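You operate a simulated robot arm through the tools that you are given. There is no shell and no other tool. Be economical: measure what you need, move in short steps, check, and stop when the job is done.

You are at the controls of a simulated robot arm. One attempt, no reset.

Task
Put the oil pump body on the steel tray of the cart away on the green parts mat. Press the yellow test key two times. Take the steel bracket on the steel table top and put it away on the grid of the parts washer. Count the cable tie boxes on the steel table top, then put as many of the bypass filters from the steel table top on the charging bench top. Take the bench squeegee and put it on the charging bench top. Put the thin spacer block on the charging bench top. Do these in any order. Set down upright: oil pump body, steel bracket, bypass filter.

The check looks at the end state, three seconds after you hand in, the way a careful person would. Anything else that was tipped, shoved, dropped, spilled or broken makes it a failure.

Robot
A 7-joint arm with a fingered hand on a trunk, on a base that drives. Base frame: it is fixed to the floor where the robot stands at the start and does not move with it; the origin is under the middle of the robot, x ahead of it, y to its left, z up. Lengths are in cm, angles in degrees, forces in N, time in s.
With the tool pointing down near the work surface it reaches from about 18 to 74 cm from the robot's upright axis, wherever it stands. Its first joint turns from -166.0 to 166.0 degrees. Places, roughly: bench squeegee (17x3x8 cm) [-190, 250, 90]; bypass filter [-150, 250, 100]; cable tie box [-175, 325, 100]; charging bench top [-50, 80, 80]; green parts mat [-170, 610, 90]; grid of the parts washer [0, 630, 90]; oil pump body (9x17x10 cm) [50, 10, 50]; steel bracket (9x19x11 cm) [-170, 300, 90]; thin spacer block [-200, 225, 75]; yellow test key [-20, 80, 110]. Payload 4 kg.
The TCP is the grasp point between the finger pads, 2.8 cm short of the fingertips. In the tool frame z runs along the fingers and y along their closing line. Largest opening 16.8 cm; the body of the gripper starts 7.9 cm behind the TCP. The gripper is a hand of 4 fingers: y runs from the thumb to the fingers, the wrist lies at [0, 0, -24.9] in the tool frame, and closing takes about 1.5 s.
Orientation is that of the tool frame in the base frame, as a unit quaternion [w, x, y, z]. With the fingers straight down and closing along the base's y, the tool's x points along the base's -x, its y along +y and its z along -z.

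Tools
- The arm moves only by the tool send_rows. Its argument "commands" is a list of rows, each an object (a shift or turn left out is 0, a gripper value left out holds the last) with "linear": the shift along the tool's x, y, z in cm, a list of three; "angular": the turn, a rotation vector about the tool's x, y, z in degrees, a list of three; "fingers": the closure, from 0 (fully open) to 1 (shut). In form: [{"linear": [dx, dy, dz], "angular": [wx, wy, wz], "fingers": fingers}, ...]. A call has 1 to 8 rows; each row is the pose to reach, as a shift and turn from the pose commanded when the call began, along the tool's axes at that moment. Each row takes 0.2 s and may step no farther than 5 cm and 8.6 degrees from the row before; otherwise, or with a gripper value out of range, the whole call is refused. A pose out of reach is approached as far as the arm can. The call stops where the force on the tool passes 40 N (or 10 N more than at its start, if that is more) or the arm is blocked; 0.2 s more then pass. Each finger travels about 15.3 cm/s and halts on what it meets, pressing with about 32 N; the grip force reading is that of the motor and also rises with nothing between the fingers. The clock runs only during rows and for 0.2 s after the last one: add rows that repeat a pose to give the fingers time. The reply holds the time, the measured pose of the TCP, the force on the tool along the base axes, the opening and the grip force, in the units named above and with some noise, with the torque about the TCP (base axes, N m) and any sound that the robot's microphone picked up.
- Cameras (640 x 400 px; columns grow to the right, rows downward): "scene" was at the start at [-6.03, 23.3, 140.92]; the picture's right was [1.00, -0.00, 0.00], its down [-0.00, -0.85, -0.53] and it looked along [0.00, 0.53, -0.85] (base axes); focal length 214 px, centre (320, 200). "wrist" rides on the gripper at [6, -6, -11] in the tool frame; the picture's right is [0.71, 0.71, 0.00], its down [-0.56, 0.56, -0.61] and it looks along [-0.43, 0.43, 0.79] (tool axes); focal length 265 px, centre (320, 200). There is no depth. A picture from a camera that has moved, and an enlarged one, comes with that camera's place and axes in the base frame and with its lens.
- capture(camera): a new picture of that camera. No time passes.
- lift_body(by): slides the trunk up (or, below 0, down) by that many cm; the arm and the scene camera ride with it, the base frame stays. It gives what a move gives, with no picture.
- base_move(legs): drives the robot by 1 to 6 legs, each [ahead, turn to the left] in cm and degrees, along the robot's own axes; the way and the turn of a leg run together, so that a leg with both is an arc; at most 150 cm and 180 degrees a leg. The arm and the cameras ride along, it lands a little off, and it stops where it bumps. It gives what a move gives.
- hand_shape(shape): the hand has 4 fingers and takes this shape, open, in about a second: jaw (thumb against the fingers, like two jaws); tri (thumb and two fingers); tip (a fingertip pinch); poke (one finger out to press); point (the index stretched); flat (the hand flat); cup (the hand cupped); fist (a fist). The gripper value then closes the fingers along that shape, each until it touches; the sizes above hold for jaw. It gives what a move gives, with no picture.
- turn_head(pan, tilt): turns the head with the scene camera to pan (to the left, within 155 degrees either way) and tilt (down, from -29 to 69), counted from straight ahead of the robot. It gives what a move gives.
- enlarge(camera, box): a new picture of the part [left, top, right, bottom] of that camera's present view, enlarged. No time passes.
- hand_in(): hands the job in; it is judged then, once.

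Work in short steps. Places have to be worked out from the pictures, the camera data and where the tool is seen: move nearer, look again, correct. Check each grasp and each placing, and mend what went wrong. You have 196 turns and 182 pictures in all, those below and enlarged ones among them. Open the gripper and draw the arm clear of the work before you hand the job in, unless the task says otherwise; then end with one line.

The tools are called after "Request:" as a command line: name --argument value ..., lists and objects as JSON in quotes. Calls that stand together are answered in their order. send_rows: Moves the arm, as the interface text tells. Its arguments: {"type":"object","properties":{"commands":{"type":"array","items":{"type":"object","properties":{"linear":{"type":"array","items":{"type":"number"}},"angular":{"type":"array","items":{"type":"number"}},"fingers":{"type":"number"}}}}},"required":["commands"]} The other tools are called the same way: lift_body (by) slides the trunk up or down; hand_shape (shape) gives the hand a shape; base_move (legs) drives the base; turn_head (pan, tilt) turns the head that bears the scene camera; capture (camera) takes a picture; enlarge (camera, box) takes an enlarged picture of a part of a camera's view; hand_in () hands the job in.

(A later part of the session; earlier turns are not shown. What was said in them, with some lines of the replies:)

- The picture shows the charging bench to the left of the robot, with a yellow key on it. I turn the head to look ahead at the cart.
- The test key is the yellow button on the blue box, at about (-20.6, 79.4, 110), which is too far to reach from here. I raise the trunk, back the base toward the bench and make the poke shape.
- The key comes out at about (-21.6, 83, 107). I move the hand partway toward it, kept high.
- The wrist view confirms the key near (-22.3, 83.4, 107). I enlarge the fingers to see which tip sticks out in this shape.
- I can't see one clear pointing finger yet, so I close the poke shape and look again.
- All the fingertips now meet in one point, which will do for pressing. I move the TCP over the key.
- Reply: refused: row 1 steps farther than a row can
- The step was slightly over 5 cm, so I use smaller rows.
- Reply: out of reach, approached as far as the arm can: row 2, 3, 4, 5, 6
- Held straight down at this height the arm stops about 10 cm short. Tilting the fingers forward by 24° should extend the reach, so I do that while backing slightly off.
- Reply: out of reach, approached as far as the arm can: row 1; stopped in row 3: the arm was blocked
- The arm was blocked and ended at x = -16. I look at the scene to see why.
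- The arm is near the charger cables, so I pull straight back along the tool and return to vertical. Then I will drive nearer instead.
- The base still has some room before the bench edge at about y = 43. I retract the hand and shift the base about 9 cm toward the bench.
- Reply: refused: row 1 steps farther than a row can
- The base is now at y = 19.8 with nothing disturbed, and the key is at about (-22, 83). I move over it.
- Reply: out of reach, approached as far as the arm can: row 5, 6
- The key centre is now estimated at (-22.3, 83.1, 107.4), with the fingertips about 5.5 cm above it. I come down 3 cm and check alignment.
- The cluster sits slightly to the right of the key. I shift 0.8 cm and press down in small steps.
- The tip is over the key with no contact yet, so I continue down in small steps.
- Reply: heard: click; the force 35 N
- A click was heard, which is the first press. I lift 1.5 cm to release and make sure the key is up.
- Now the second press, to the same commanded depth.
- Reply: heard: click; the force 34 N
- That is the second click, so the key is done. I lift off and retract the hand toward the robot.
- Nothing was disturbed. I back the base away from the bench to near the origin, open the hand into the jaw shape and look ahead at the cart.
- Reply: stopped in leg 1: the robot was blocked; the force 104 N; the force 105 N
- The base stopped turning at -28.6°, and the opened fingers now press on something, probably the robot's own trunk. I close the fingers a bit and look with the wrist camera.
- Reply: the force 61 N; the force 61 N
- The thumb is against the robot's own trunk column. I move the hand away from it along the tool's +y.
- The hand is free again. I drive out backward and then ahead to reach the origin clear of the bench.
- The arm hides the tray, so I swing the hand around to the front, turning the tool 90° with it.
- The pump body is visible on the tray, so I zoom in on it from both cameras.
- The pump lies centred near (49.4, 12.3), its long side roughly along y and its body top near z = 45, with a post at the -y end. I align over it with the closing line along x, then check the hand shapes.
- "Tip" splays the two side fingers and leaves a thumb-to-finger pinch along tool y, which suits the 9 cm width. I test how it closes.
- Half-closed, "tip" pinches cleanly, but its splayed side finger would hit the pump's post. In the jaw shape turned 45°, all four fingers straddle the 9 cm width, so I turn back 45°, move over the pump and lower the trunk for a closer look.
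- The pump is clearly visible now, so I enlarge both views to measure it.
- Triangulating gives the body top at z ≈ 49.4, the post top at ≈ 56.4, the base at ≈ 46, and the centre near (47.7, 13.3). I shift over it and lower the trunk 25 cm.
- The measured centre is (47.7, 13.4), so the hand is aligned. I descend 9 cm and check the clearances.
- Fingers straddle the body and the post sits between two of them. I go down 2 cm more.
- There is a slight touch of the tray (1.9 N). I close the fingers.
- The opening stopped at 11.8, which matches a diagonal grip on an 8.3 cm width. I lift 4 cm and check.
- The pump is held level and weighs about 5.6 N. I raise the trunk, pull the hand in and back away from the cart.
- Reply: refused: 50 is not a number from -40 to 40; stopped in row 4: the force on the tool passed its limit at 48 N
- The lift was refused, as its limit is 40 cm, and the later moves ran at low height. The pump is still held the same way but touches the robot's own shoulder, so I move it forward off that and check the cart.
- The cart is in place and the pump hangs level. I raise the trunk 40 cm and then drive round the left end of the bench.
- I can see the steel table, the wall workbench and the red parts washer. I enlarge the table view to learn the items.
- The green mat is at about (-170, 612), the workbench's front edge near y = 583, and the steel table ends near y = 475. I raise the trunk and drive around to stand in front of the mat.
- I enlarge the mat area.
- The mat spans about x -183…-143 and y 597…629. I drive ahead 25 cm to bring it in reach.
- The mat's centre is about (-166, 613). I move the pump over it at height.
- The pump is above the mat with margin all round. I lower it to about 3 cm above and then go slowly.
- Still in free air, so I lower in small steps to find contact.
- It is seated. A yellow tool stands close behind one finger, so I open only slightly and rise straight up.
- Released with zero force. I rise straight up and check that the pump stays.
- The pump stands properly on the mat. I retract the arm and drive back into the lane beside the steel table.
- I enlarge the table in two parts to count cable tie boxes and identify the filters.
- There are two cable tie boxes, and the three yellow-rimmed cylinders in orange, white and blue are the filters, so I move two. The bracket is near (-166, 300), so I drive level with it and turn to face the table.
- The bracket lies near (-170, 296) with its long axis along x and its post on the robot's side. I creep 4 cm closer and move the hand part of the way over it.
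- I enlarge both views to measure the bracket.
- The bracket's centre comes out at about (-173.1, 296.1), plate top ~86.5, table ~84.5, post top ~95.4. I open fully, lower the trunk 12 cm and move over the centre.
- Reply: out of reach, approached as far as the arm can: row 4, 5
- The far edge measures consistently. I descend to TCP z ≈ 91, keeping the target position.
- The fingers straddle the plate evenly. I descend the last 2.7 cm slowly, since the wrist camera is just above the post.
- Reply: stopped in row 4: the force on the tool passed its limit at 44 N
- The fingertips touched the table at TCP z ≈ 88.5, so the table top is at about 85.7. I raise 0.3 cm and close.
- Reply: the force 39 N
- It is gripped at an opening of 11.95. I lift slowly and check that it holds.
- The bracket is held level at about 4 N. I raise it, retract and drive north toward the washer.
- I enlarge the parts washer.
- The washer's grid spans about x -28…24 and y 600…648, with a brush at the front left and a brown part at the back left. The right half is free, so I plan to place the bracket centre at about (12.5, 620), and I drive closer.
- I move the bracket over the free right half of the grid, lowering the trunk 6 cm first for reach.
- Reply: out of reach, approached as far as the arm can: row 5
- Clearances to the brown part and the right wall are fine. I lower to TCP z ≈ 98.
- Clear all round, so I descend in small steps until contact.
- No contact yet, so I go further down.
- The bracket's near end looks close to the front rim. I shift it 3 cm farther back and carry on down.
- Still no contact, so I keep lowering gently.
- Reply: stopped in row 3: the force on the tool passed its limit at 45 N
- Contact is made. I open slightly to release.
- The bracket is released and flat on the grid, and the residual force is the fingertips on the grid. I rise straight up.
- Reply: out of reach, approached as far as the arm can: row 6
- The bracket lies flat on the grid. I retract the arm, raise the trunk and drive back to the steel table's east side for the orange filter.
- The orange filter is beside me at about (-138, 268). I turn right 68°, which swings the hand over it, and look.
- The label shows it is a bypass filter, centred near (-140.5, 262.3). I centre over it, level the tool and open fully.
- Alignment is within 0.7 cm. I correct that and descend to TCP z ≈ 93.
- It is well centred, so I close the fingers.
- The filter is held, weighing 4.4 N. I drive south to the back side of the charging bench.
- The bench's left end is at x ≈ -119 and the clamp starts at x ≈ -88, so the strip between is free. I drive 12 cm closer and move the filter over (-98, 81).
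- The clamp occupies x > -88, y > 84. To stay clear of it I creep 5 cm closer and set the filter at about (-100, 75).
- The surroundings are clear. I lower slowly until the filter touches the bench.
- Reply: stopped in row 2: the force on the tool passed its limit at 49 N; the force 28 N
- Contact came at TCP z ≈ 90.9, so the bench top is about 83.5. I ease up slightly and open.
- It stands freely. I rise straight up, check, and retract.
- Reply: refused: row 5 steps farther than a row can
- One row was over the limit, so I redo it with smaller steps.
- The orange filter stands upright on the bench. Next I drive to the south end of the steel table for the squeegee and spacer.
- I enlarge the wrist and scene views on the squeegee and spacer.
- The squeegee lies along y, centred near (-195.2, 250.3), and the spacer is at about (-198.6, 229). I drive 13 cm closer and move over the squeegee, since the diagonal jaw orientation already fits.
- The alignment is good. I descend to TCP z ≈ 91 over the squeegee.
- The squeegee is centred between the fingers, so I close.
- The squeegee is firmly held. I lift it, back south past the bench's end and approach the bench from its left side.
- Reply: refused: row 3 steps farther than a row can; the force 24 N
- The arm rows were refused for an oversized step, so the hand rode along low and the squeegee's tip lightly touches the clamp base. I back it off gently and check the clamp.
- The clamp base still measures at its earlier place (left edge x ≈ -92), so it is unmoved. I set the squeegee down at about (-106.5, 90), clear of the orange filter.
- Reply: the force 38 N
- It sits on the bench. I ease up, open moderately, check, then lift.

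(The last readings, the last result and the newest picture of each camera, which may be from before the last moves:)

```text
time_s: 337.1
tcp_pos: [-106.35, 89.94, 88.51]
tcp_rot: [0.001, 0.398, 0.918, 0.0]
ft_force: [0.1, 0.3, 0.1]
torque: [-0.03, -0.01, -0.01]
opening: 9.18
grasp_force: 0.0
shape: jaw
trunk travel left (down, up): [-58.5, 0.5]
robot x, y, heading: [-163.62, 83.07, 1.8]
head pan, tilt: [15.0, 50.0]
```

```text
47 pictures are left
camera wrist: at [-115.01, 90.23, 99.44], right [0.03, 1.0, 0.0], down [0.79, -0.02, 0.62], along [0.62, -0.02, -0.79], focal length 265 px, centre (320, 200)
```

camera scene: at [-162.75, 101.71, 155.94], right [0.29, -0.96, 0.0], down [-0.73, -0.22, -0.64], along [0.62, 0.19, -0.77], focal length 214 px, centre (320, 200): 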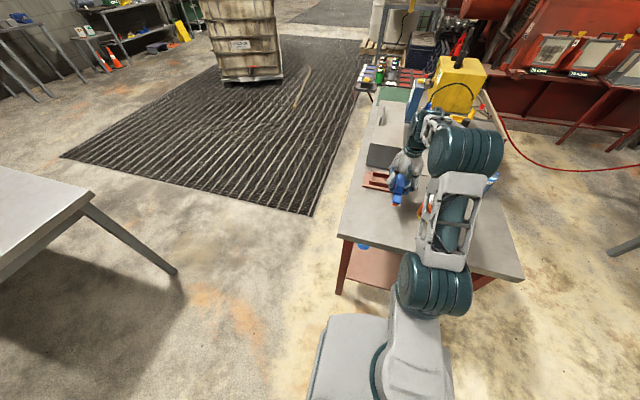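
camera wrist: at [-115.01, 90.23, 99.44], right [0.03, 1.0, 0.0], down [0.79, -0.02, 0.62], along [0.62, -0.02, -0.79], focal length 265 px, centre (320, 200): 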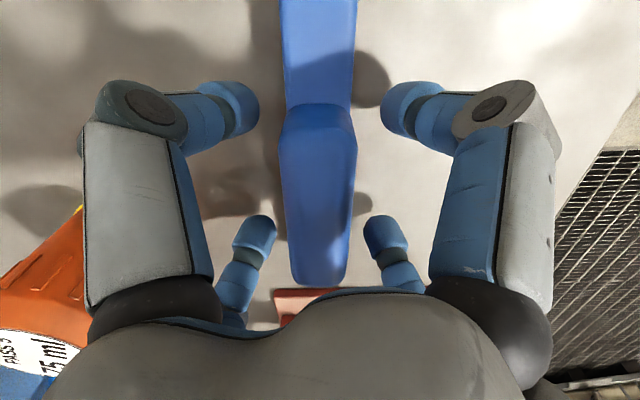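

The squeegee stands released. I lift straight up.

Request:
send_rows --commands '[{"linear": [0, 0, -3]}, {"linear": [0, 0, -7]}, {"linear": [0, 0, -11]}, {"linear": [0, 0, -15]}, {"linear": [0, 0, -19]}, {"linear": [0, 0, -21]}]'

Request:
capture --camera "wrist"

```text
time_s: 338.6
tcp_pos: [-106.16, 89.66, 109.54]
tcp_rot: [0.001, 0.399, 0.917, 0.0]
ft_force: [-0.2, -0.9, 0.4]
torque: [0.0, 0.03, -0.01]
opening: 9.16
grasp_force: 0.1
shape: jaw
trunk travel left (down, up): [-58.5, 0.5]
robot x, y, heading: [-163.37, 83.2, 1.7]
head pan, tilt: [15.0, 50.0]
```

```text
46 pictures are left
camera wrist: at [-114.81, 90.15, 120.45], right [0.03, 1.0, 0.0], down [0.79, -0.03, 0.62], along [0.62, -0.02, -0.79], focal length 265 px, centre (320, 200)
```

wrist: 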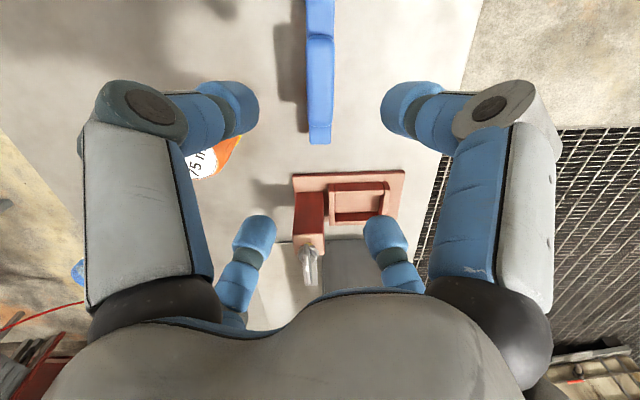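

The squeegee is placed, and the clamp and filter are undisturbed. I go back to the south end of the steel table for the spacer.

Request:
base_move --legs '[[-31, 0], [0, 88], [92, 0]]'

Request:
capture --camera "wrist"

```text
time_s: 348.7
tcp_pos: [-194.61, 231.94, 109.48]
tcp_rot: [0.002, -0.339, 0.941, 0.002]
ft_force: [1.0, -0.6, 0.2]
torque: [0.02, 0.0, 0.0]
opening: 9.21
grasp_force: 0.0
shape: jaw
trunk travel left (down, up): [-58.5, 0.5]
robot x, y, heading: [-191.89, 174.26, 88.2]
head pan, tilt: [15.0, 50.0]
```

```text
45 pictures are left
camera wrist: at [-195.52, 223.44, 120.38], right [-1.0, 0.09, 0.0], down [0.07, 0.78, 0.62], along [0.06, 0.61, -0.79], focal length 265 px, centre (320, 200)
```

wrist: 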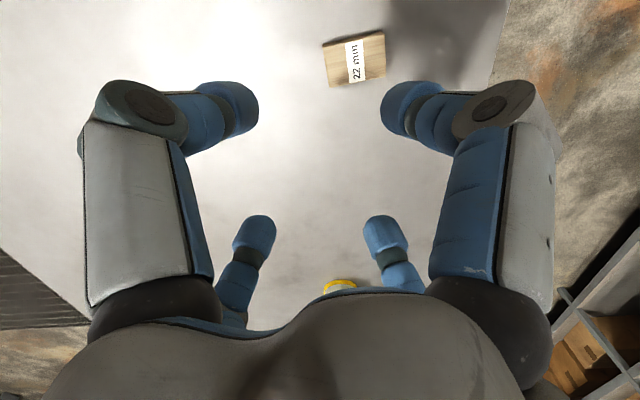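

The spacer is at (-198.7, 229.6). I rotate the tool 40° to align with its faces, centre over it and open.

Request:
send_rows --commands '[{"linear": [1.2, 0.2, 0], "angular": [0, 0, 8], "fingers": 0}, {"linear": [2.4, 0.4, 2], "angular": [0, 0, 16]}, {"linear": [3.6, 0.6, 4], "angular": [0, 0, 24]}, {"linear": [4.7, 0.77, 7], "angular": [0, 0, 32]}, {"linear": [4.7, 0.77, 10], "angular": [0, 0, 38]}, {"linear": [4.7, 0.77, 13], "angular": [0, 0, 38]}]'

Request:
capture --camera "wrist"

```text
time_s: 350.1
tcp_pos: [-198.6, 229.23, 96.65]
tcp_rot: [0.0, -0.014, 1.0, 0.001]
ft_force: [-0.1, 0.2, 0.2]
torque: [0.0, -0.03, 0.03]
opening: 16.77
grasp_force: 0.0
shape: jaw
trunk travel left (down, up): [-58.5, 0.5]
robot x, y, heading: [-191.5, 174.39, 88.2]
head pan, tilt: [15.0, 50.0]
```

```text
44 pictures are left
camera wrist: at [-204.64, 223.09, 107.59], right [-0.73, 0.69, 0.0], down [0.54, 0.57, 0.62], along [0.42, 0.45, -0.79], focal length 265 px, centre (320, 200)
```

wrist: 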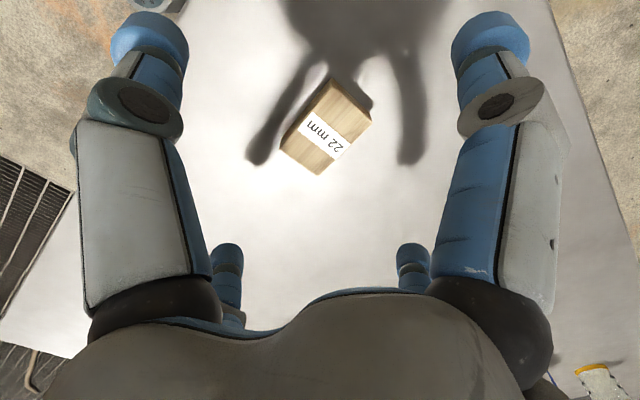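

I fine-align by 4° and 0.5 cm, then descend.

Request:
send_rows --commands '[{"linear": [0.4, 0.45, 2], "angular": [0, 0, -4]}, {"linear": [0.4, 0.45, 4.5], "angular": [0, 0, -4]}, {"linear": [0.4, 0.45, 6.5], "angular": [0, 0, -4]}, {"linear": [0.4, 0.45, 7.5], "angular": [0, 0, -4]}]'

Request:
capture --camera "wrist"

```text
time_s: 351.1
tcp_pos: [-199.08, 229.69, 88.93]
tcp_rot: [0.002, -0.05, 0.999, 0.0]
ft_force: [-0.5, 0.5, -0.5]
torque: [0.01, 0.03, -0.01]
opening: 16.79
grasp_force: 0.1
shape: jaw
trunk travel left (down, up): [-58.5, 0.5]
robot x, y, heading: [-191.4, 174.07, 88.4]
head pan, tilt: [15.0, 50.0]
```

```text
43 pictures are left
camera wrist: at [-204.58, 223.16, 99.89], right [-0.77, 0.63, 0.0], down [0.5, 0.61, 0.62], along [0.39, 0.48, -0.79], focal length 265 px, centre (320, 200)
```

wrist: 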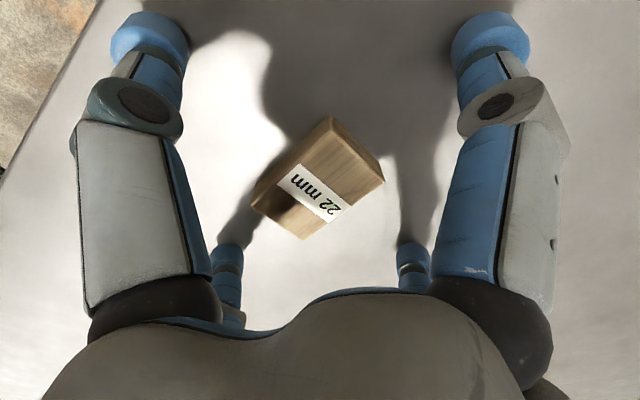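

The block is centred at the fingertip point, so I close.

Request:
send_rows --commands '[{"fingers": 0.2}, {"fingers": 0.4}, {"fingers": 0.6}, {"fingers": 0.8}, {"fingers": 1}, {"fingers": 1}, {"fingers": 1}, {"fingers": 1}]'

Request:
capture --camera "wrist"

```text
time_s: 352.9
tcp_pos: [-199.18, 229.75, 89.05]
tcp_rot: [0.001, -0.049, 0.999, 0.002]
ft_force: [-0.7, -1.1, 6.0]
torque: [-0.05, 0.07, 0.03]
opening: 4.41
grasp_force: 32.7
shape: jaw
trunk travel left (down, up): [-58.5, 0.5]
robot x, y, heading: [-191.64, 174.06, 88.1]
head pan, tilt: [15.0, 50.0]
```

```text
42 pictures are left
camera wrist: at [-204.58, 223.13, 99.96], right [-0.77, 0.63, 0.0], down [0.5, 0.61, 0.62], along [0.39, 0.48, -0.79], focal length 265 px, centre (320, 200)
```

wrist: 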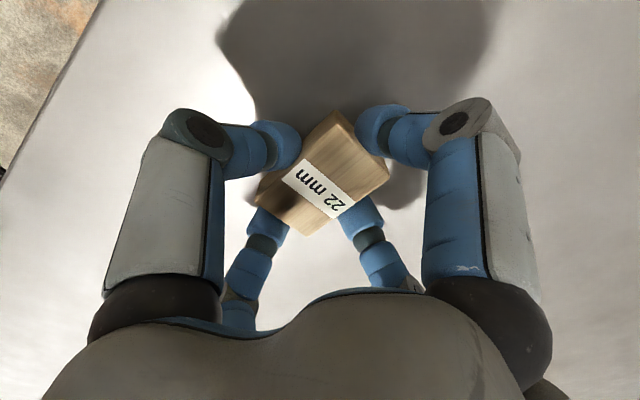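

It is gripped on all four sides at an opening of 4.4. I lift and verify.

Request:
send_rows --commands '[{"linear": [0, 0, -1]}, {"linear": [0, 0, -4]}, {"linear": [0, 0, -8]}, {"linear": [0, 0, -12]}, {"linear": [0, 0, -16]}, {"linear": [0, 0, -19]}]'

Request:
capture --camera "wrist"

```text
time_s: 354.3
tcp_pos: [-199.08, 230.06, 108.09]
tcp_rot: [0.002, -0.05, 0.999, 0.001]
ft_force: [0.3, -0.6, -0.9]
torque: [0.01, 0.02, -0.03]
opening: 4.38
grasp_force: 32.2
shape: jaw
trunk travel left (down, up): [-58.5, 0.5]
robot x, y, heading: [-191.74, 174.58, 88.3]
head pan, tilt: [15.0, 50.0]
```

```text
41 pictures are left
camera wrist: at [-204.57, 223.42, 118.97], right [-0.77, 0.63, 0.0], down [0.5, 0.61, 0.62], along [0.39, 0.48, -0.79], focal length 265 px, centre (320, 200)
```

wrist: 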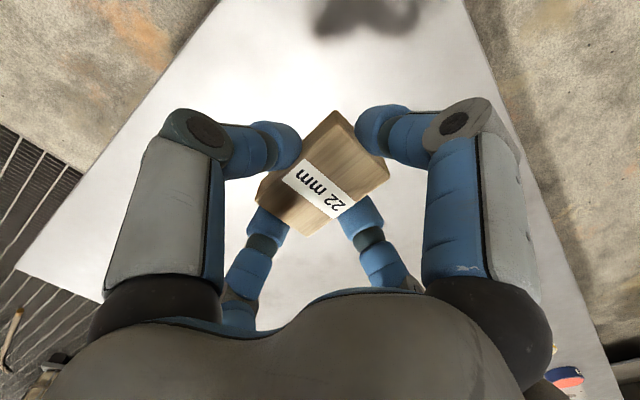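

Held. I drive back to the bench's left side.

Request:
base_move --legs '[[-98, 0], [0, -88], [28, 0]]'

Request:
capture --camera "wrist"

```text
time_s: 364.8
tcp_pos: [-110.06, 83.58, 107.96]
tcp_rot: [0.001, 0.669, 0.743, -0.001]
ft_force: [-0.2, 0.1, -1.2]
torque: [0.02, 0.0, -0.01]
opening: 4.36
grasp_force: 31.9
shape: jaw
trunk travel left (down, up): [-58.5, 0.5]
robot x, y, heading: [-165.97, 75.72, -1.4]
head pan, tilt: [15.0, 50.0]
```

```text
40 pictures are left
camera wrist: at [-116.93, 89.1, 118.9], right [0.63, 0.78, 0.0], down [0.61, -0.5, 0.62], along [0.48, -0.39, -0.79], focal length 265 px, centre (320, 200)
```

wrist: 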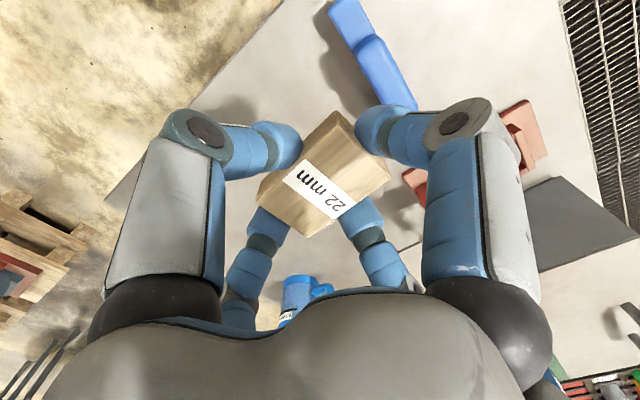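

I move the spacer over (-113, 65), away from the orange filter.

Request:
send_rows --commands '[{"linear": [-4.5, -1.2, 0]}, {"linear": [-9, -2.4, 0]}, {"linear": [-13.5, -3.6, 0]}, {"linear": [-18.2, -4.8, 0]}, {"linear": [-18.2, -4.8, 4]}, {"linear": [-18.2, -4.8, 8]}, {"linear": [-18.2, -4.8, 12]}]'

Request:
capture --camera "wrist"

Request:
turn_head --pan 15 --tilt 55

Request:
enlarge --camera "scene" --box '[330, 80, 530, 280]'

```text
time_s: 366.4
tcp_pos: [-112.91, 65.06, 95.8]
tcp_rot: [0.001, 0.669, 0.743, 0.001]
ft_force: [0.2, 0.2, -0.8]
torque: [0.0, -0.01, 0.01]
opening: 4.35
grasp_force: 32.1
shape: jaw
trunk travel left (down, up): [-58.5, 0.5]
robot x, y, heading: [-165.71, 75.62, -1.3]
head pan, tilt: [15.0, 50.0]
```

```text
39 pictures are left
camera wrist: at [-119.68, 70.39, 106.76], right [0.63, 0.78, 0.0], down [0.61, -0.5, 0.62], along [0.48, -0.39, -0.79], focal length 265 px, centre (320, 200)
```

wrist: 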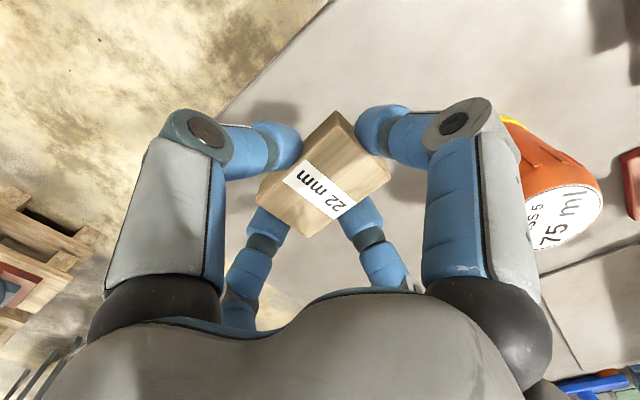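

```text
time_s: 367.1
tcp_pos: [-112.96, 64.96, 95.88]
tcp_rot: [0.001, 0.669, 0.743, 0.0]
ft_force: [-0.3, 0.5, -1.2]
torque: [-0.01, -0.01, -0.03]
opening: 4.35
grasp_force: 32.0
shape: jaw
trunk travel left (down, up): [-58.5, 0.5]
robot x, y, heading: [-165.77, 75.73, -1.6]
head pan, tilt: [15.0, 55.0]
```

```text
2.00 times, centred on (430, 180) of scene
camera zoom: at [-164.53, 94.1, 155.29], right [0.23, -0.97, 0.0], down [-0.8, -0.19, -0.57], along [0.56, 0.13, -0.82], focal length 429 px, centre (100, 240)
```

zoom: 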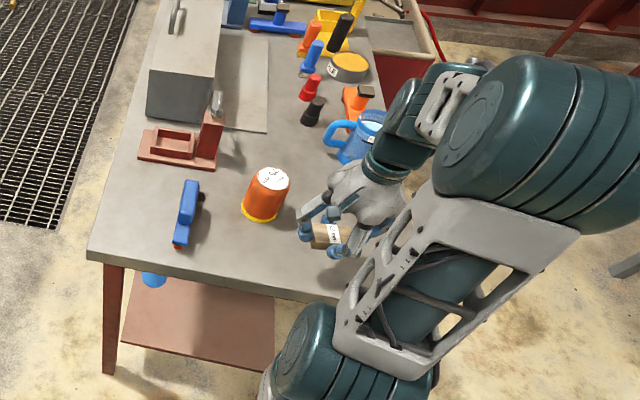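

Clear placement spot. I shift 1.5 cm inward and lower to contact.

Request:
send_rows --commands '[{"linear": [0, 1.5, 2]}, {"linear": [0, 1.5, 5]}, {"linear": [0, 1.5, 7]}, {"linear": [0, 1.5, 7.8]}, {"linear": [0, 1.5, 8.4]}, {"linear": [0, 1.5, 8.9]}, {"linear": [0, 1.5, 9.3]}]'

```text
time_s: 368.7
tcp_pos: [-111.54, 65.23, 86.93]
tcp_rot: [0.004, 0.669, 0.743, 0.003]
ft_force: [0.3, 0.4, 31.8]
torque: [0.24, 0.16, -0.09]
opening: 4.42
grasp_force: 32.3
shape: jaw
trunk travel left (down, up): [-58.5, 0.5]
robot x, y, heading: [-166.02, 75.9, -1.4]
head pan, tilt: [15.0, 55.0]
```

Contact at the expected height. I ease up and open to about 9 cm.

Request:
send_rows --commands '[{"linear": [0, 0, -0.3], "fingers": 1}, {"linear": [0, 0, -0.3], "fingers": 0.7}, {"linear": [0, 0, -0.3], "fingers": 0.6}, {"linear": [0, 0, -0.3], "fingers": 0.5}, {"linear": [0, 0, -0.3], "fingers": 0.45}, {"linear": [0, 0, -0.3], "fingers": 0.45}]'

Request:
capture --camera "wrist"

```text
time_s: 370.1
tcp_pos: [-111.54, 65.23, 87.09]
tcp_rot: [0.002, 0.669, 0.743, 0.0]
ft_force: [-0.9, -0.5, -0.2]
torque: [-0.01, -0.03, 0.01]
opening: 9.2
grasp_force: 0.1
shape: jaw
trunk travel left (down, up): [-58.5, 0.5]
robot x, y, heading: [-165.85, 76.03, -1.3]
head pan, tilt: [15.0, 55.0]
```

```text
37 pictures are left
camera wrist: at [-118.34, 70.52, 97.94], right [0.63, 0.78, 0.0], down [0.61, -0.5, 0.62], along [0.48, -0.39, -0.79], focal length 265 px, centre (320, 200)
```

wrist: 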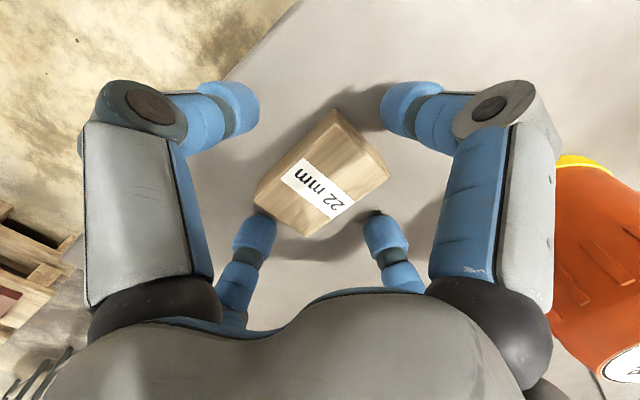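

The spacer is released. I lift straight up.

Request:
send_rows --commands '[{"fingers": 0.4}, {"linear": [0, 0, -2], "fingers": 0.4}, {"linear": [0, 0, -5]}, {"linear": [0, 0, -9]}, {"linear": [0, 0, -13]}, {"linear": [0, 0, -17]}, {"linear": [0, 0, -21]}, {"linear": [0, 0, -24]}]'

Request:
capture --camera "wrist"

```text
time_s: 371.9
tcp_pos: [-111.47, 65.1, 110.92]
tcp_rot: [0.001, 0.669, 0.743, 0.0]
ft_force: [0.6, -0.3, -0.3]
torque: [-0.01, 0.02, -0.04]
opening: 10.04
grasp_force: 0.1
shape: jaw
trunk travel left (down, up): [-58.5, 0.5]
robot x, y, heading: [-165.54, 76.09, -1.6]
head pan, tilt: [15.0, 55.0]
```

```text
36 pictures are left
camera wrist: at [-118.23, 70.55, 121.82], right [0.63, 0.78, 0.0], down [0.61, -0.5, 0.62], along [0.48, -0.39, -0.79], focal length 265 px, centre (320, 200)
```

wrist: 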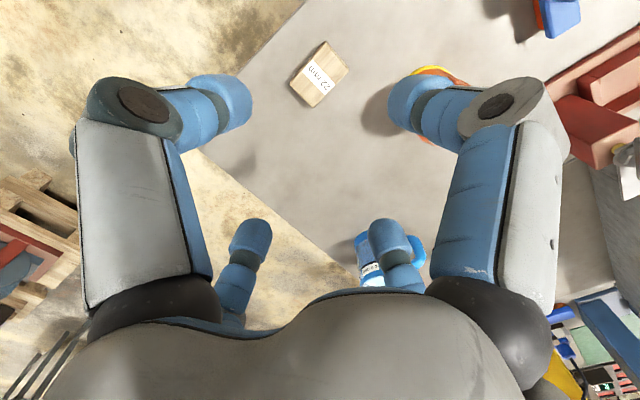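

All three items on the bench are in order. Now I drive around to the west side of the steel table for the white filter at about (-195, 274).

Request:
base_move --legs '[[-86, 0], [0, 91.5], [125, 0], [75, 0], [0, -90]]'

Request:
capture --camera "wrist"

Request:
capture --camera "scene"

```text
time_s: 393.2
tcp_pos: [-188.56, 261.73, 110.75]
tcp_rot: [0.001, 0.663, 0.748, 0.0]
ft_force: [0.9, -0.7, -0.5]
torque: [-0.01, -0.02, 0.01]
opening: 10.03
grasp_force: 0.0
shape: jaw
trunk travel left (down, up): [-58.5, 0.5]
robot x, y, heading: [-243.34, 271.83, -0.5]
head pan, tilt: [15.0, 55.0]
```

```text
35 pictures are left
camera wrist: at [-195.46, 267.05, 121.76], right [0.62, 0.79, 0.0], down [0.62, -0.49, 0.62], along [0.49, -0.38, -0.79], focal length 265 px, centre (320, 200)
```

wrist: 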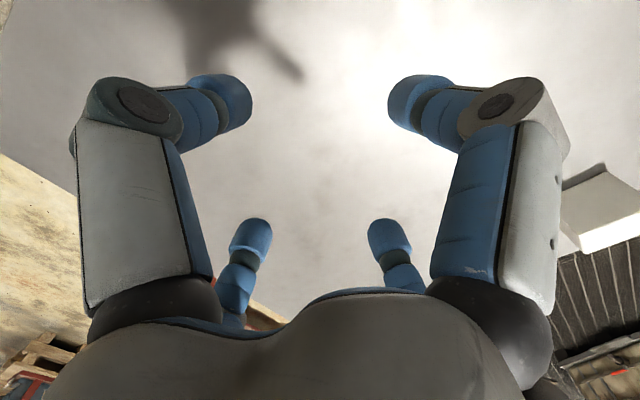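

```text
34 pictures are left
camera scene: at [-242.19, 289.86, 155.29], right [0.25, -0.97, 0.0], down [-0.79, -0.21, -0.57], along [0.56, 0.14, -0.82], focal length 214 px, centre (320, 200)
```

scene: 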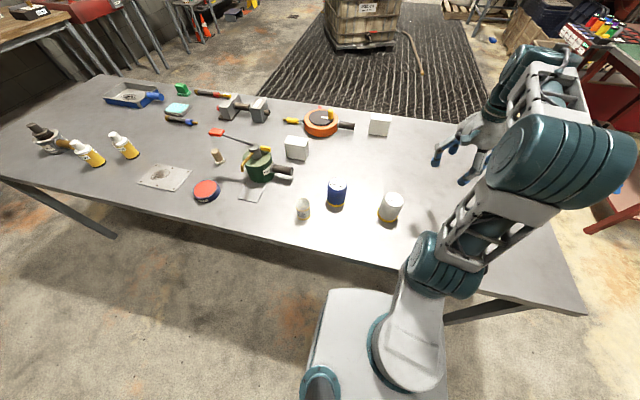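

The white filter's top is at about (-195.7, 276), and only two cable tie boxes are visible from here too. I move over the white filter.

Request:
send_rows --commands '[{"linear": [4.2, -1.5, 0], "fingers": 0}, {"linear": [8.4, -3, 0]}, {"linear": [12.4, -4.5, 0]}, {"linear": [14.6, -5.4, 0]}, {"linear": [14.6, -5.4, 3]}]'

Request:
capture --camera "wrist"

```text
time_s: 394.4
tcp_pos: [-195.45, 275.82, 107.69]
tcp_rot: [0.001, 0.664, 0.748, 0.001]
ft_force: [0.5, 0.5, 0.1]
torque: [-0.01, -0.02, -0.03]
opening: 16.79
grasp_force: 0.1
shape: jaw
trunk travel left (down, up): [-58.5, 0.5]
robot x, y, heading: [-243.03, 271.72, -0.5]
head pan, tilt: [15.0, 55.0]
```

```text
33 pictures are left
camera wrist: at [-202.39, 281.08, 118.62], right [0.62, 0.79, 0.0], down [0.62, -0.49, 0.62], along [0.49, -0.38, -0.79], focal length 265 px, centre (320, 200)
```

wrist: 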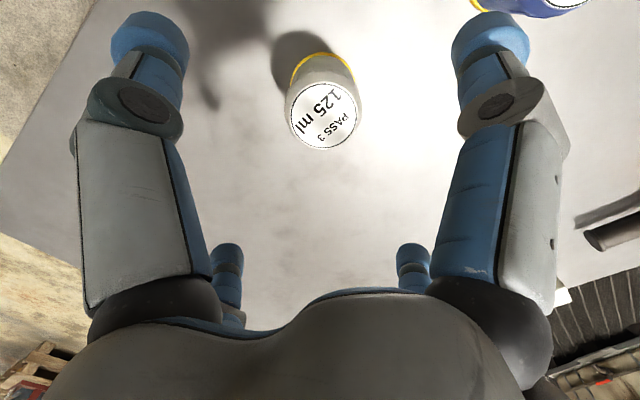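

The label shows a bypass filter of the same make. I correct 0.6 cm and descend to TCP z ≈ 93.

Request:
send_rows --commands '[{"linear": [0.6, -0.15, 3]}, {"linear": [0.6, -0.15, 7]}, {"linear": [0.6, -0.15, 11]}, {"linear": [0.6, -0.15, 14.6]}]'

Request:
capture --camera "wrist"

```text
time_s: 395.4
tcp_pos: [-195.8, 276.2, 93.62]
tcp_rot: [0.001, 0.663, 0.749, 0.0]
ft_force: [-0.5, 0.2, -0.5]
torque: [0.01, -0.01, 0.0]
opening: 16.81
grasp_force: 0.1
shape: jaw
trunk travel left (down, up): [-58.5, 0.5]
robot x, y, heading: [-243.22, 272.08, -0.7]
head pan, tilt: [15.0, 55.0]
```

```text
32 pictures are left
camera wrist: at [-202.61, 281.49, 104.5], right [0.62, 0.79, 0.0], down [0.62, -0.49, 0.62], along [0.49, -0.38, -0.79], focal length 265 px, centre (320, 200)
```

wrist: 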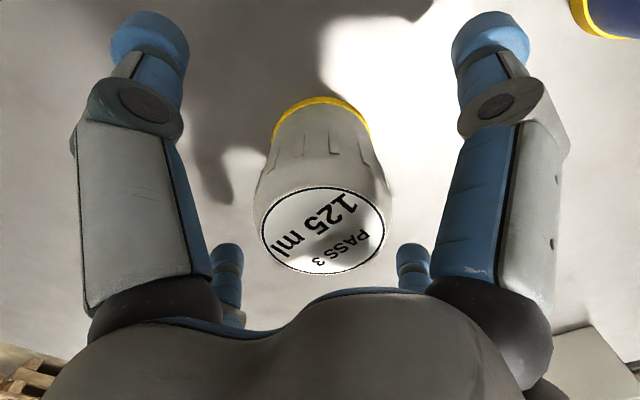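

It is centred, so I close the fingers.

Request:
send_rows --commands '[{"linear": [0, 0, 0.4], "fingers": 0.2}, {"linear": [0, 0, 0.4], "fingers": 0.4}, {"linear": [0, 0, 0.4], "fingers": 0.6}, {"linear": [0, 0, 0.4], "fingers": 0.8}, {"linear": [0, 0, 0.4], "fingers": 1}, {"linear": [0, 0, 0.4], "fingers": 1}, {"linear": [0, 0, 0.4], "fingers": 1}, {"linear": [0, 0, 0.4], "fingers": 1}]'

```text
time_s: 397.2
tcp_pos: [-195.85, 276.21, 93.08]
tcp_rot: [0.001, 0.664, 0.748, 0.001]
ft_force: [0.1, 0.2, 0.8]
torque: [0.01, 0.01, 0.0]
opening: 6.11
grasp_force: 32.2
shape: jaw
trunk travel left (down, up): [-58.5, 0.5]
robot x, y, heading: [-243.59, 271.76, -0.5]
head pan, tilt: [15.0, 55.0]
```

Gripped at an opening of 6.1, the same as the first filter. I lift it.

Request:
send_rows --commands '[{"linear": [0, 0, -2]}, {"linear": [0, 0, -6]}, {"linear": [0, 0, -10]}, {"linear": [0, 0, -14]}, {"linear": [0, 0, -18]}, {"linear": [0, 0, -20]}]'

Request:
capture --camera "wrist"

```text
time_s: 398.6
tcp_pos: [-195.93, 276.41, 112.86]
tcp_rot: [0.001, 0.663, 0.749, 0.0]
ft_force: [0.9, 0.2, -4.2]
torque: [0.01, 0.01, 0.01]
opening: 6.09
grasp_force: 31.9
shape: jaw
trunk travel left (down, up): [-58.5, 0.5]
robot x, y, heading: [-243.05, 271.39, -0.4]
head pan, tilt: [15.0, 55.0]
```

```text
31 pictures are left
camera wrist: at [-202.86, 281.73, 123.86], right [0.62, 0.79, 0.0], down [0.62, -0.49, 0.62], along [0.49, -0.38, -0.79], focal length 265 px, centre (320, 200)
```

wrist: 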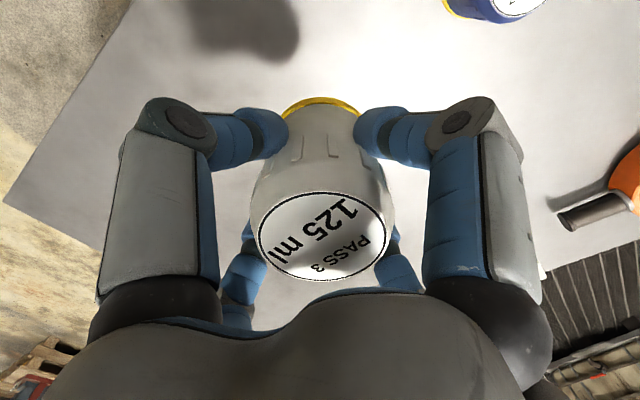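

Held. I drive back to the bench's left side.

Request:
base_move --legs '[[0, -89.5], [110, 0], [105, 0], [0, 90], [80, 0]]'

Request:
capture --camera "wrist"

Request:
capture --camera "scene"

```text
time_s: 420.7
tcp_pos: [-110.07, 70.11, 112.9]
tcp_rot: [0.001, 0.633, 0.774, -0.001]
ft_force: [0.3, -0.3, -2.8]
torque: [-0.01, 0.03, 0.01]
opening: 6.03
grasp_force: 31.8
shape: jaw
trunk travel left (down, up): [-58.5, 0.5]
robot x, y, heading: [-156.99, 61.59, 4.2]
head pan, tilt: [15.0, 55.0]
```

```text
30 pictures are left
camera wrist: at [-117.28, 74.92, 123.81], right [0.55, 0.83, 0.0], down [0.66, -0.44, 0.62], along [0.51, -0.34, -0.79], focal length 265 px, centre (320, 200)
```

wrist: 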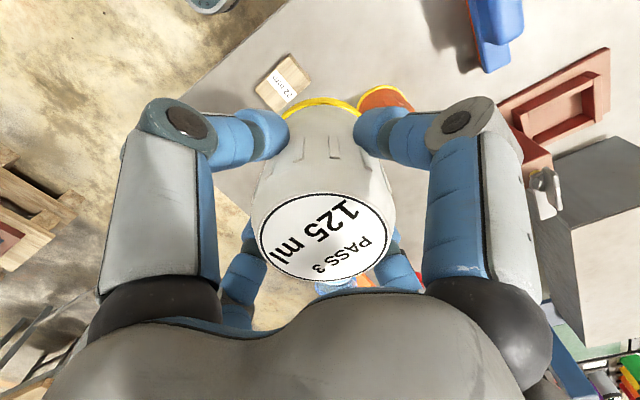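

```text
29 pictures are left
camera scene: at [-157.09, 79.98, 155.29], right [0.33, -0.95, 0.0], down [-0.77, -0.27, -0.57], along [0.54, 0.19, -0.82], focal length 214 px, centre (320, 200)
```

scene: 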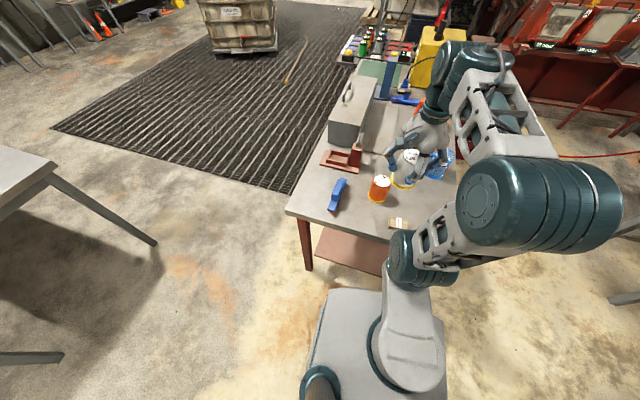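

The bench is as I left it. I move the white filter over the free spot at about (-98, 57).

Request:
send_rows --commands '[{"linear": [-3.8, 2.3, 0]}, {"linear": [-7.6, 4.6, 0]}, {"linear": [-11.4, 7, 0]}, {"linear": [-15.2, 9.3, 0]}, {"linear": [-15.2, 9.3, 4]}, {"linear": [-15.2, 9.3, 8]}]'

Request:
capture --camera "wrist"

Request:
enlarge --camera "scene" --box '[330, 100, 530, 260]'

```text
time_s: 422.1
tcp_pos: [-98.15, 56.84, 105.16]
tcp_rot: [0.001, 0.633, 0.774, 0.0]
ft_force: [0.4, -0.9, -3.7]
torque: [0.02, 0.02, -0.02]
opening: 6.03
grasp_force: 32.0
shape: jaw
trunk travel left (down, up): [-58.5, 0.5]
robot x, y, heading: [-156.62, 61.63, 4.2]
head pan, tilt: [15.0, 55.0]
```

```text
28 pictures are left
camera wrist: at [-105.39, 61.54, 116.03], right [0.55, 0.83, 0.0], down [0.66, -0.44, 0.62], along [0.51, -0.34, -0.79], focal length 265 px, centre (320, 200)
```

wrist: 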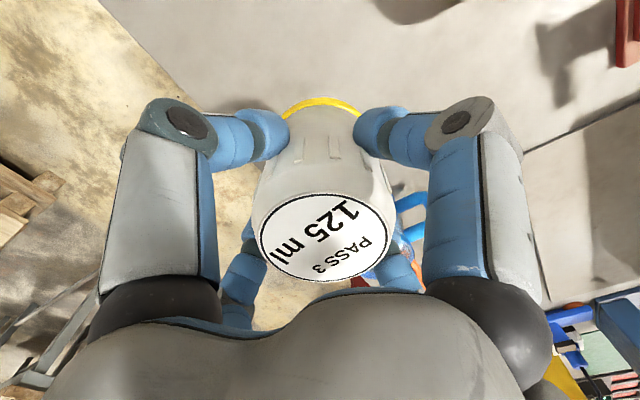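

```text
2.50 times, centred on (430, 180) of scene
camera zoom: at [-157.09, 79.95, 155.29], right [0.33, -0.95, 0.0], down [-0.77, -0.27, -0.57], along [0.54, 0.19, -0.82], focal length 536 px, centre (45, 250)
```

zoom: 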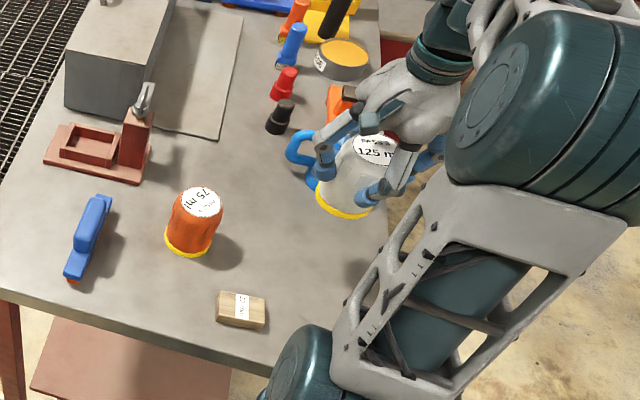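

The mug handle is about 18 cm from the filter. I shift 1.5 cm away from it and lower to just above the bench.

Request:
send_rows --commands '[{"linear": [0.3, -1.5, 3]}, {"linear": [0.3, -1.5, 7]}, {"linear": [0.3, -1.5, 10.5]}, {"linear": [0.3, -1.5, 12.5]}, {"linear": [0.3, -1.5, 13.2]}]'

Request:
capture --camera "wrist"

```text
time_s: 423.3
tcp_pos: [-99.4, 56.97, 91.61]
tcp_rot: [0.001, 0.634, 0.774, 0.0]
ft_force: [-0.5, 0.0, -4.2]
torque: [0.01, 0.03, -0.02]
opening: 6.05
grasp_force: 32.2
shape: jaw
trunk travel left (down, up): [-58.5, 0.5]
robot x, y, heading: [-156.56, 61.39, 4.4]
head pan, tilt: [15.0, 55.0]
```

```text
26 pictures are left
camera wrist: at [-106.63, 61.71, 102.56], right [0.55, 0.83, 0.0], down [0.66, -0.44, 0.62], along [0.51, -0.34, -0.79], focal length 265 px, centre (320, 200)
```

wrist: 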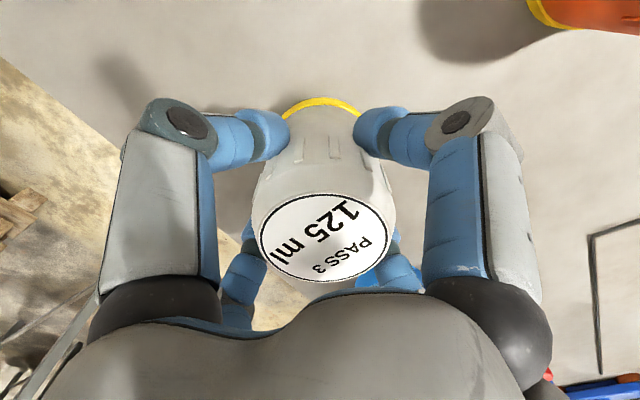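

I lower the last centimetre in small steps.

Request:
send_rows --commands '[{"linear": [0, 0, 0.3]}, {"linear": [0, 0, 0.5]}, {"linear": [0, 0, 0.7]}, {"linear": [0, 0, 0.9]}]'

```text
time_s: 424.3
tcp_pos: [-99.5, 56.97, 91.04]
tcp_rot: [0.004, 0.633, 0.774, 0.001]
ft_force: [-0.1, 0.4, 14.6]
torque: [-0.07, -0.12, 0.0]
opening: 6.07
grasp_force: 32.5
shape: jaw
trunk travel left (down, up): [-58.5, 0.5]
robot x, y, heading: [-156.16, 61.99, 3.8]
head pan, tilt: [15.0, 55.0]
```

It touches flat with 14.6 N. I release.

Request:
send_rows --commands '[{"linear": [0, 0, -0.2], "fingers": 1}, {"linear": [0, 0, -0.2], "fingers": 0.6}, {"linear": [0, 0, -0.2], "fingers": 0.5}, {"linear": [0, 0, -0.2], "fingers": 0.4}, {"linear": [0, 0, -0.2], "fingers": 0.35}, {"linear": [0, 0, -0.2], "fingers": 0.35}]'

Request:
capture --camera "wrist"

```text
time_s: 425.7
tcp_pos: [-99.48, 57.01, 91.22]
tcp_rot: [0.002, 0.634, 0.773, 0.0]
ft_force: [0.4, 0.4, 0.4]
torque: [0.03, -0.01, -0.02]
opening: 10.87
grasp_force: 0.0
shape: jaw
trunk travel left (down, up): [-58.5, 0.5]
robot x, y, heading: [-157.06, 61.72, 4.3]
head pan, tilt: [15.0, 55.0]
```

```text
25 pictures are left
camera wrist: at [-106.71, 61.77, 102.07], right [0.55, 0.83, 0.0], down [0.66, -0.44, 0.62], along [0.51, -0.34, -0.79], focal length 265 px, centre (320, 200)
```

wrist: 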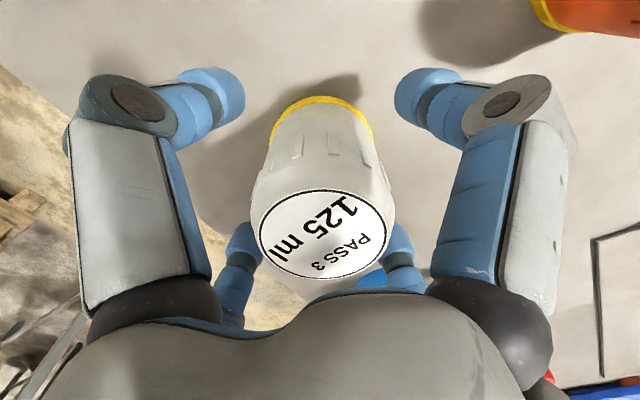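

The filter stands free, so I rise straight up.

Request:
send_rows --commands '[{"linear": [0, 0, -3]}, {"linear": [0, 0, -7]}, {"linear": [0, 0, -11]}, {"linear": [0, 0, -15]}, {"linear": [0, 0, -19]}, {"linear": [0, 0, -22]}]'

Request:
capture --camera "wrist"

```text
time_s: 427.1
tcp_pos: [-99.35, 57.17, 113.36]
tcp_rot: [0.002, 0.633, 0.774, 0.0]
ft_force: [0.3, 0.0, 0.2]
torque: [-0.01, 0.0, 0.02]
opening: 10.89
grasp_force: 0.2
shape: jaw
trunk travel left (down, up): [-58.5, 0.5]
robot x, y, heading: [-156.92, 61.58, 3.7]
head pan, tilt: [15.0, 55.0]
```

```text
24 pictures are left
camera wrist: at [-106.65, 61.98, 124.33], right [0.55, 0.83, 0.0], down [0.66, -0.44, 0.62], along [0.51, -0.34, -0.79], focal length 265 px, centre (320, 200)
```

wrist: 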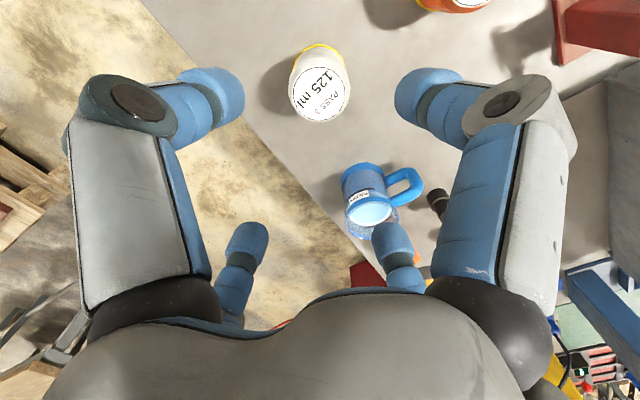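

I back the robot away to draw the arm clear, and take a final look at the bench.

Request:
base_move --legs '[[-50, 0]]'

Request:
turn_head --pan 0 --tilt 35

Request:
capture --camera "scene"

Request:
enlarge --camera "scene" --box '[220, 60, 480, 260]'

```text
time_s: 430.1
tcp_pos: [-150.2, 53.32, 113.45]
tcp_rot: [0.001, 0.637, 0.771, 0.0]
ft_force: [0.4, -0.3, -0.5]
torque: [-0.01, 0.0, -0.03]
opening: 10.88
grasp_force: 0.1
shape: jaw
trunk travel left (down, up): [-58.5, 0.5]
robot x, y, heading: [-207.85, 58.35, 3.6]
head pan, tilt: [15.0, 55.0]
```

```text
time_s: 430.9
tcp_pos: [-150.21, 53.48, 113.34]
tcp_rot: [0.002, 0.636, 0.771, -0.001]
ft_force: [-0.4, 0.2, 0.3]
torque: [-0.01, -0.03, 0.0]
opening: 10.86
grasp_force: 0.1
shape: jaw
trunk travel left (down, up): [-58.5, 0.5]
robot x, y, heading: [-207.74, 58.5, 3.5]
head pan, tilt: [0.0, 35.0]
```

```text
23 pictures are left
camera scene: at [-205.84, 74.88, 158.11], right [0.06, -1.0, 0.0], down [-0.57, -0.04, -0.82], along [0.82, 0.05, -0.57], focal length 214 px, centre (320, 200)
```

scene: 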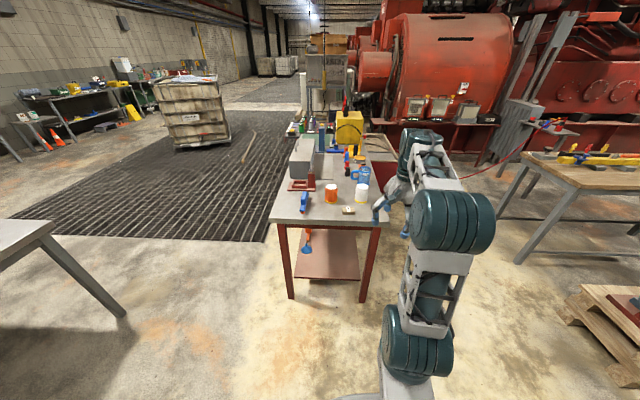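

```text
2.00 times, centred on (350, 160) of scene
camera zoom: at [-205.84, 74.88, 158.11], right [0.06, -1.0, 0.0], down [-0.57, -0.04, -0.82], along [0.82, 0.05, -0.57], focal length 429 px, centre (260, 280)
```

zoom: 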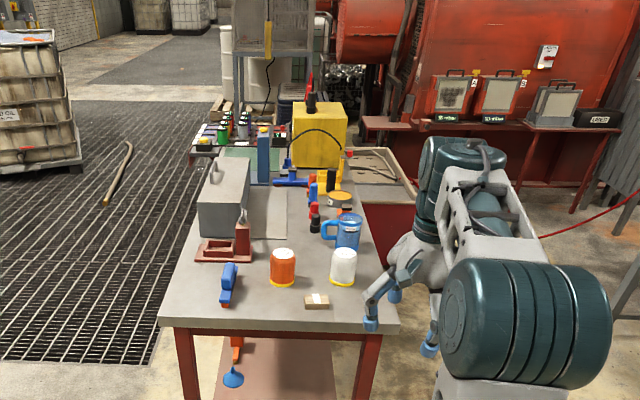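

The bench shows both filters upright, the squeegee and the spacer, with everything else in place. I open the hand fully before handing in.

Request:
send_rows --commands '[{"fingers": 0}, {"fingers": 0}, {"fingers": 0}]'

```text
time_s: 431.7
tcp_pos: [-150.19, 53.45, 113.35]
tcp_rot: [0.001, 0.637, 0.771, 0.0]
ft_force: [0.7, 0.5, -0.8]
torque: [0.01, 0.0, -0.01]
opening: 16.79
grasp_force: 0.1
shape: jaw
trunk travel left (down, up): [-58.5, 0.5]
robot x, y, heading: [-207.6, 58.24, 3.6]
head pan, tilt: [0.0, 35.0]
```

All items are placed, the gripper is open and the arm is clear, so I hand in.

Request:
hand_in

```text
The job is handed in.
```

All parts of the task are done and handed in: pump body on the green mat, key clicked twice, bracket on the washer grid, and two bypass filters (for the two cable tie boxes), the squeegee and the spacer on the charging bench; the squeegee tip lightly touched the red clamp on that bench, which showed no measurable shift.
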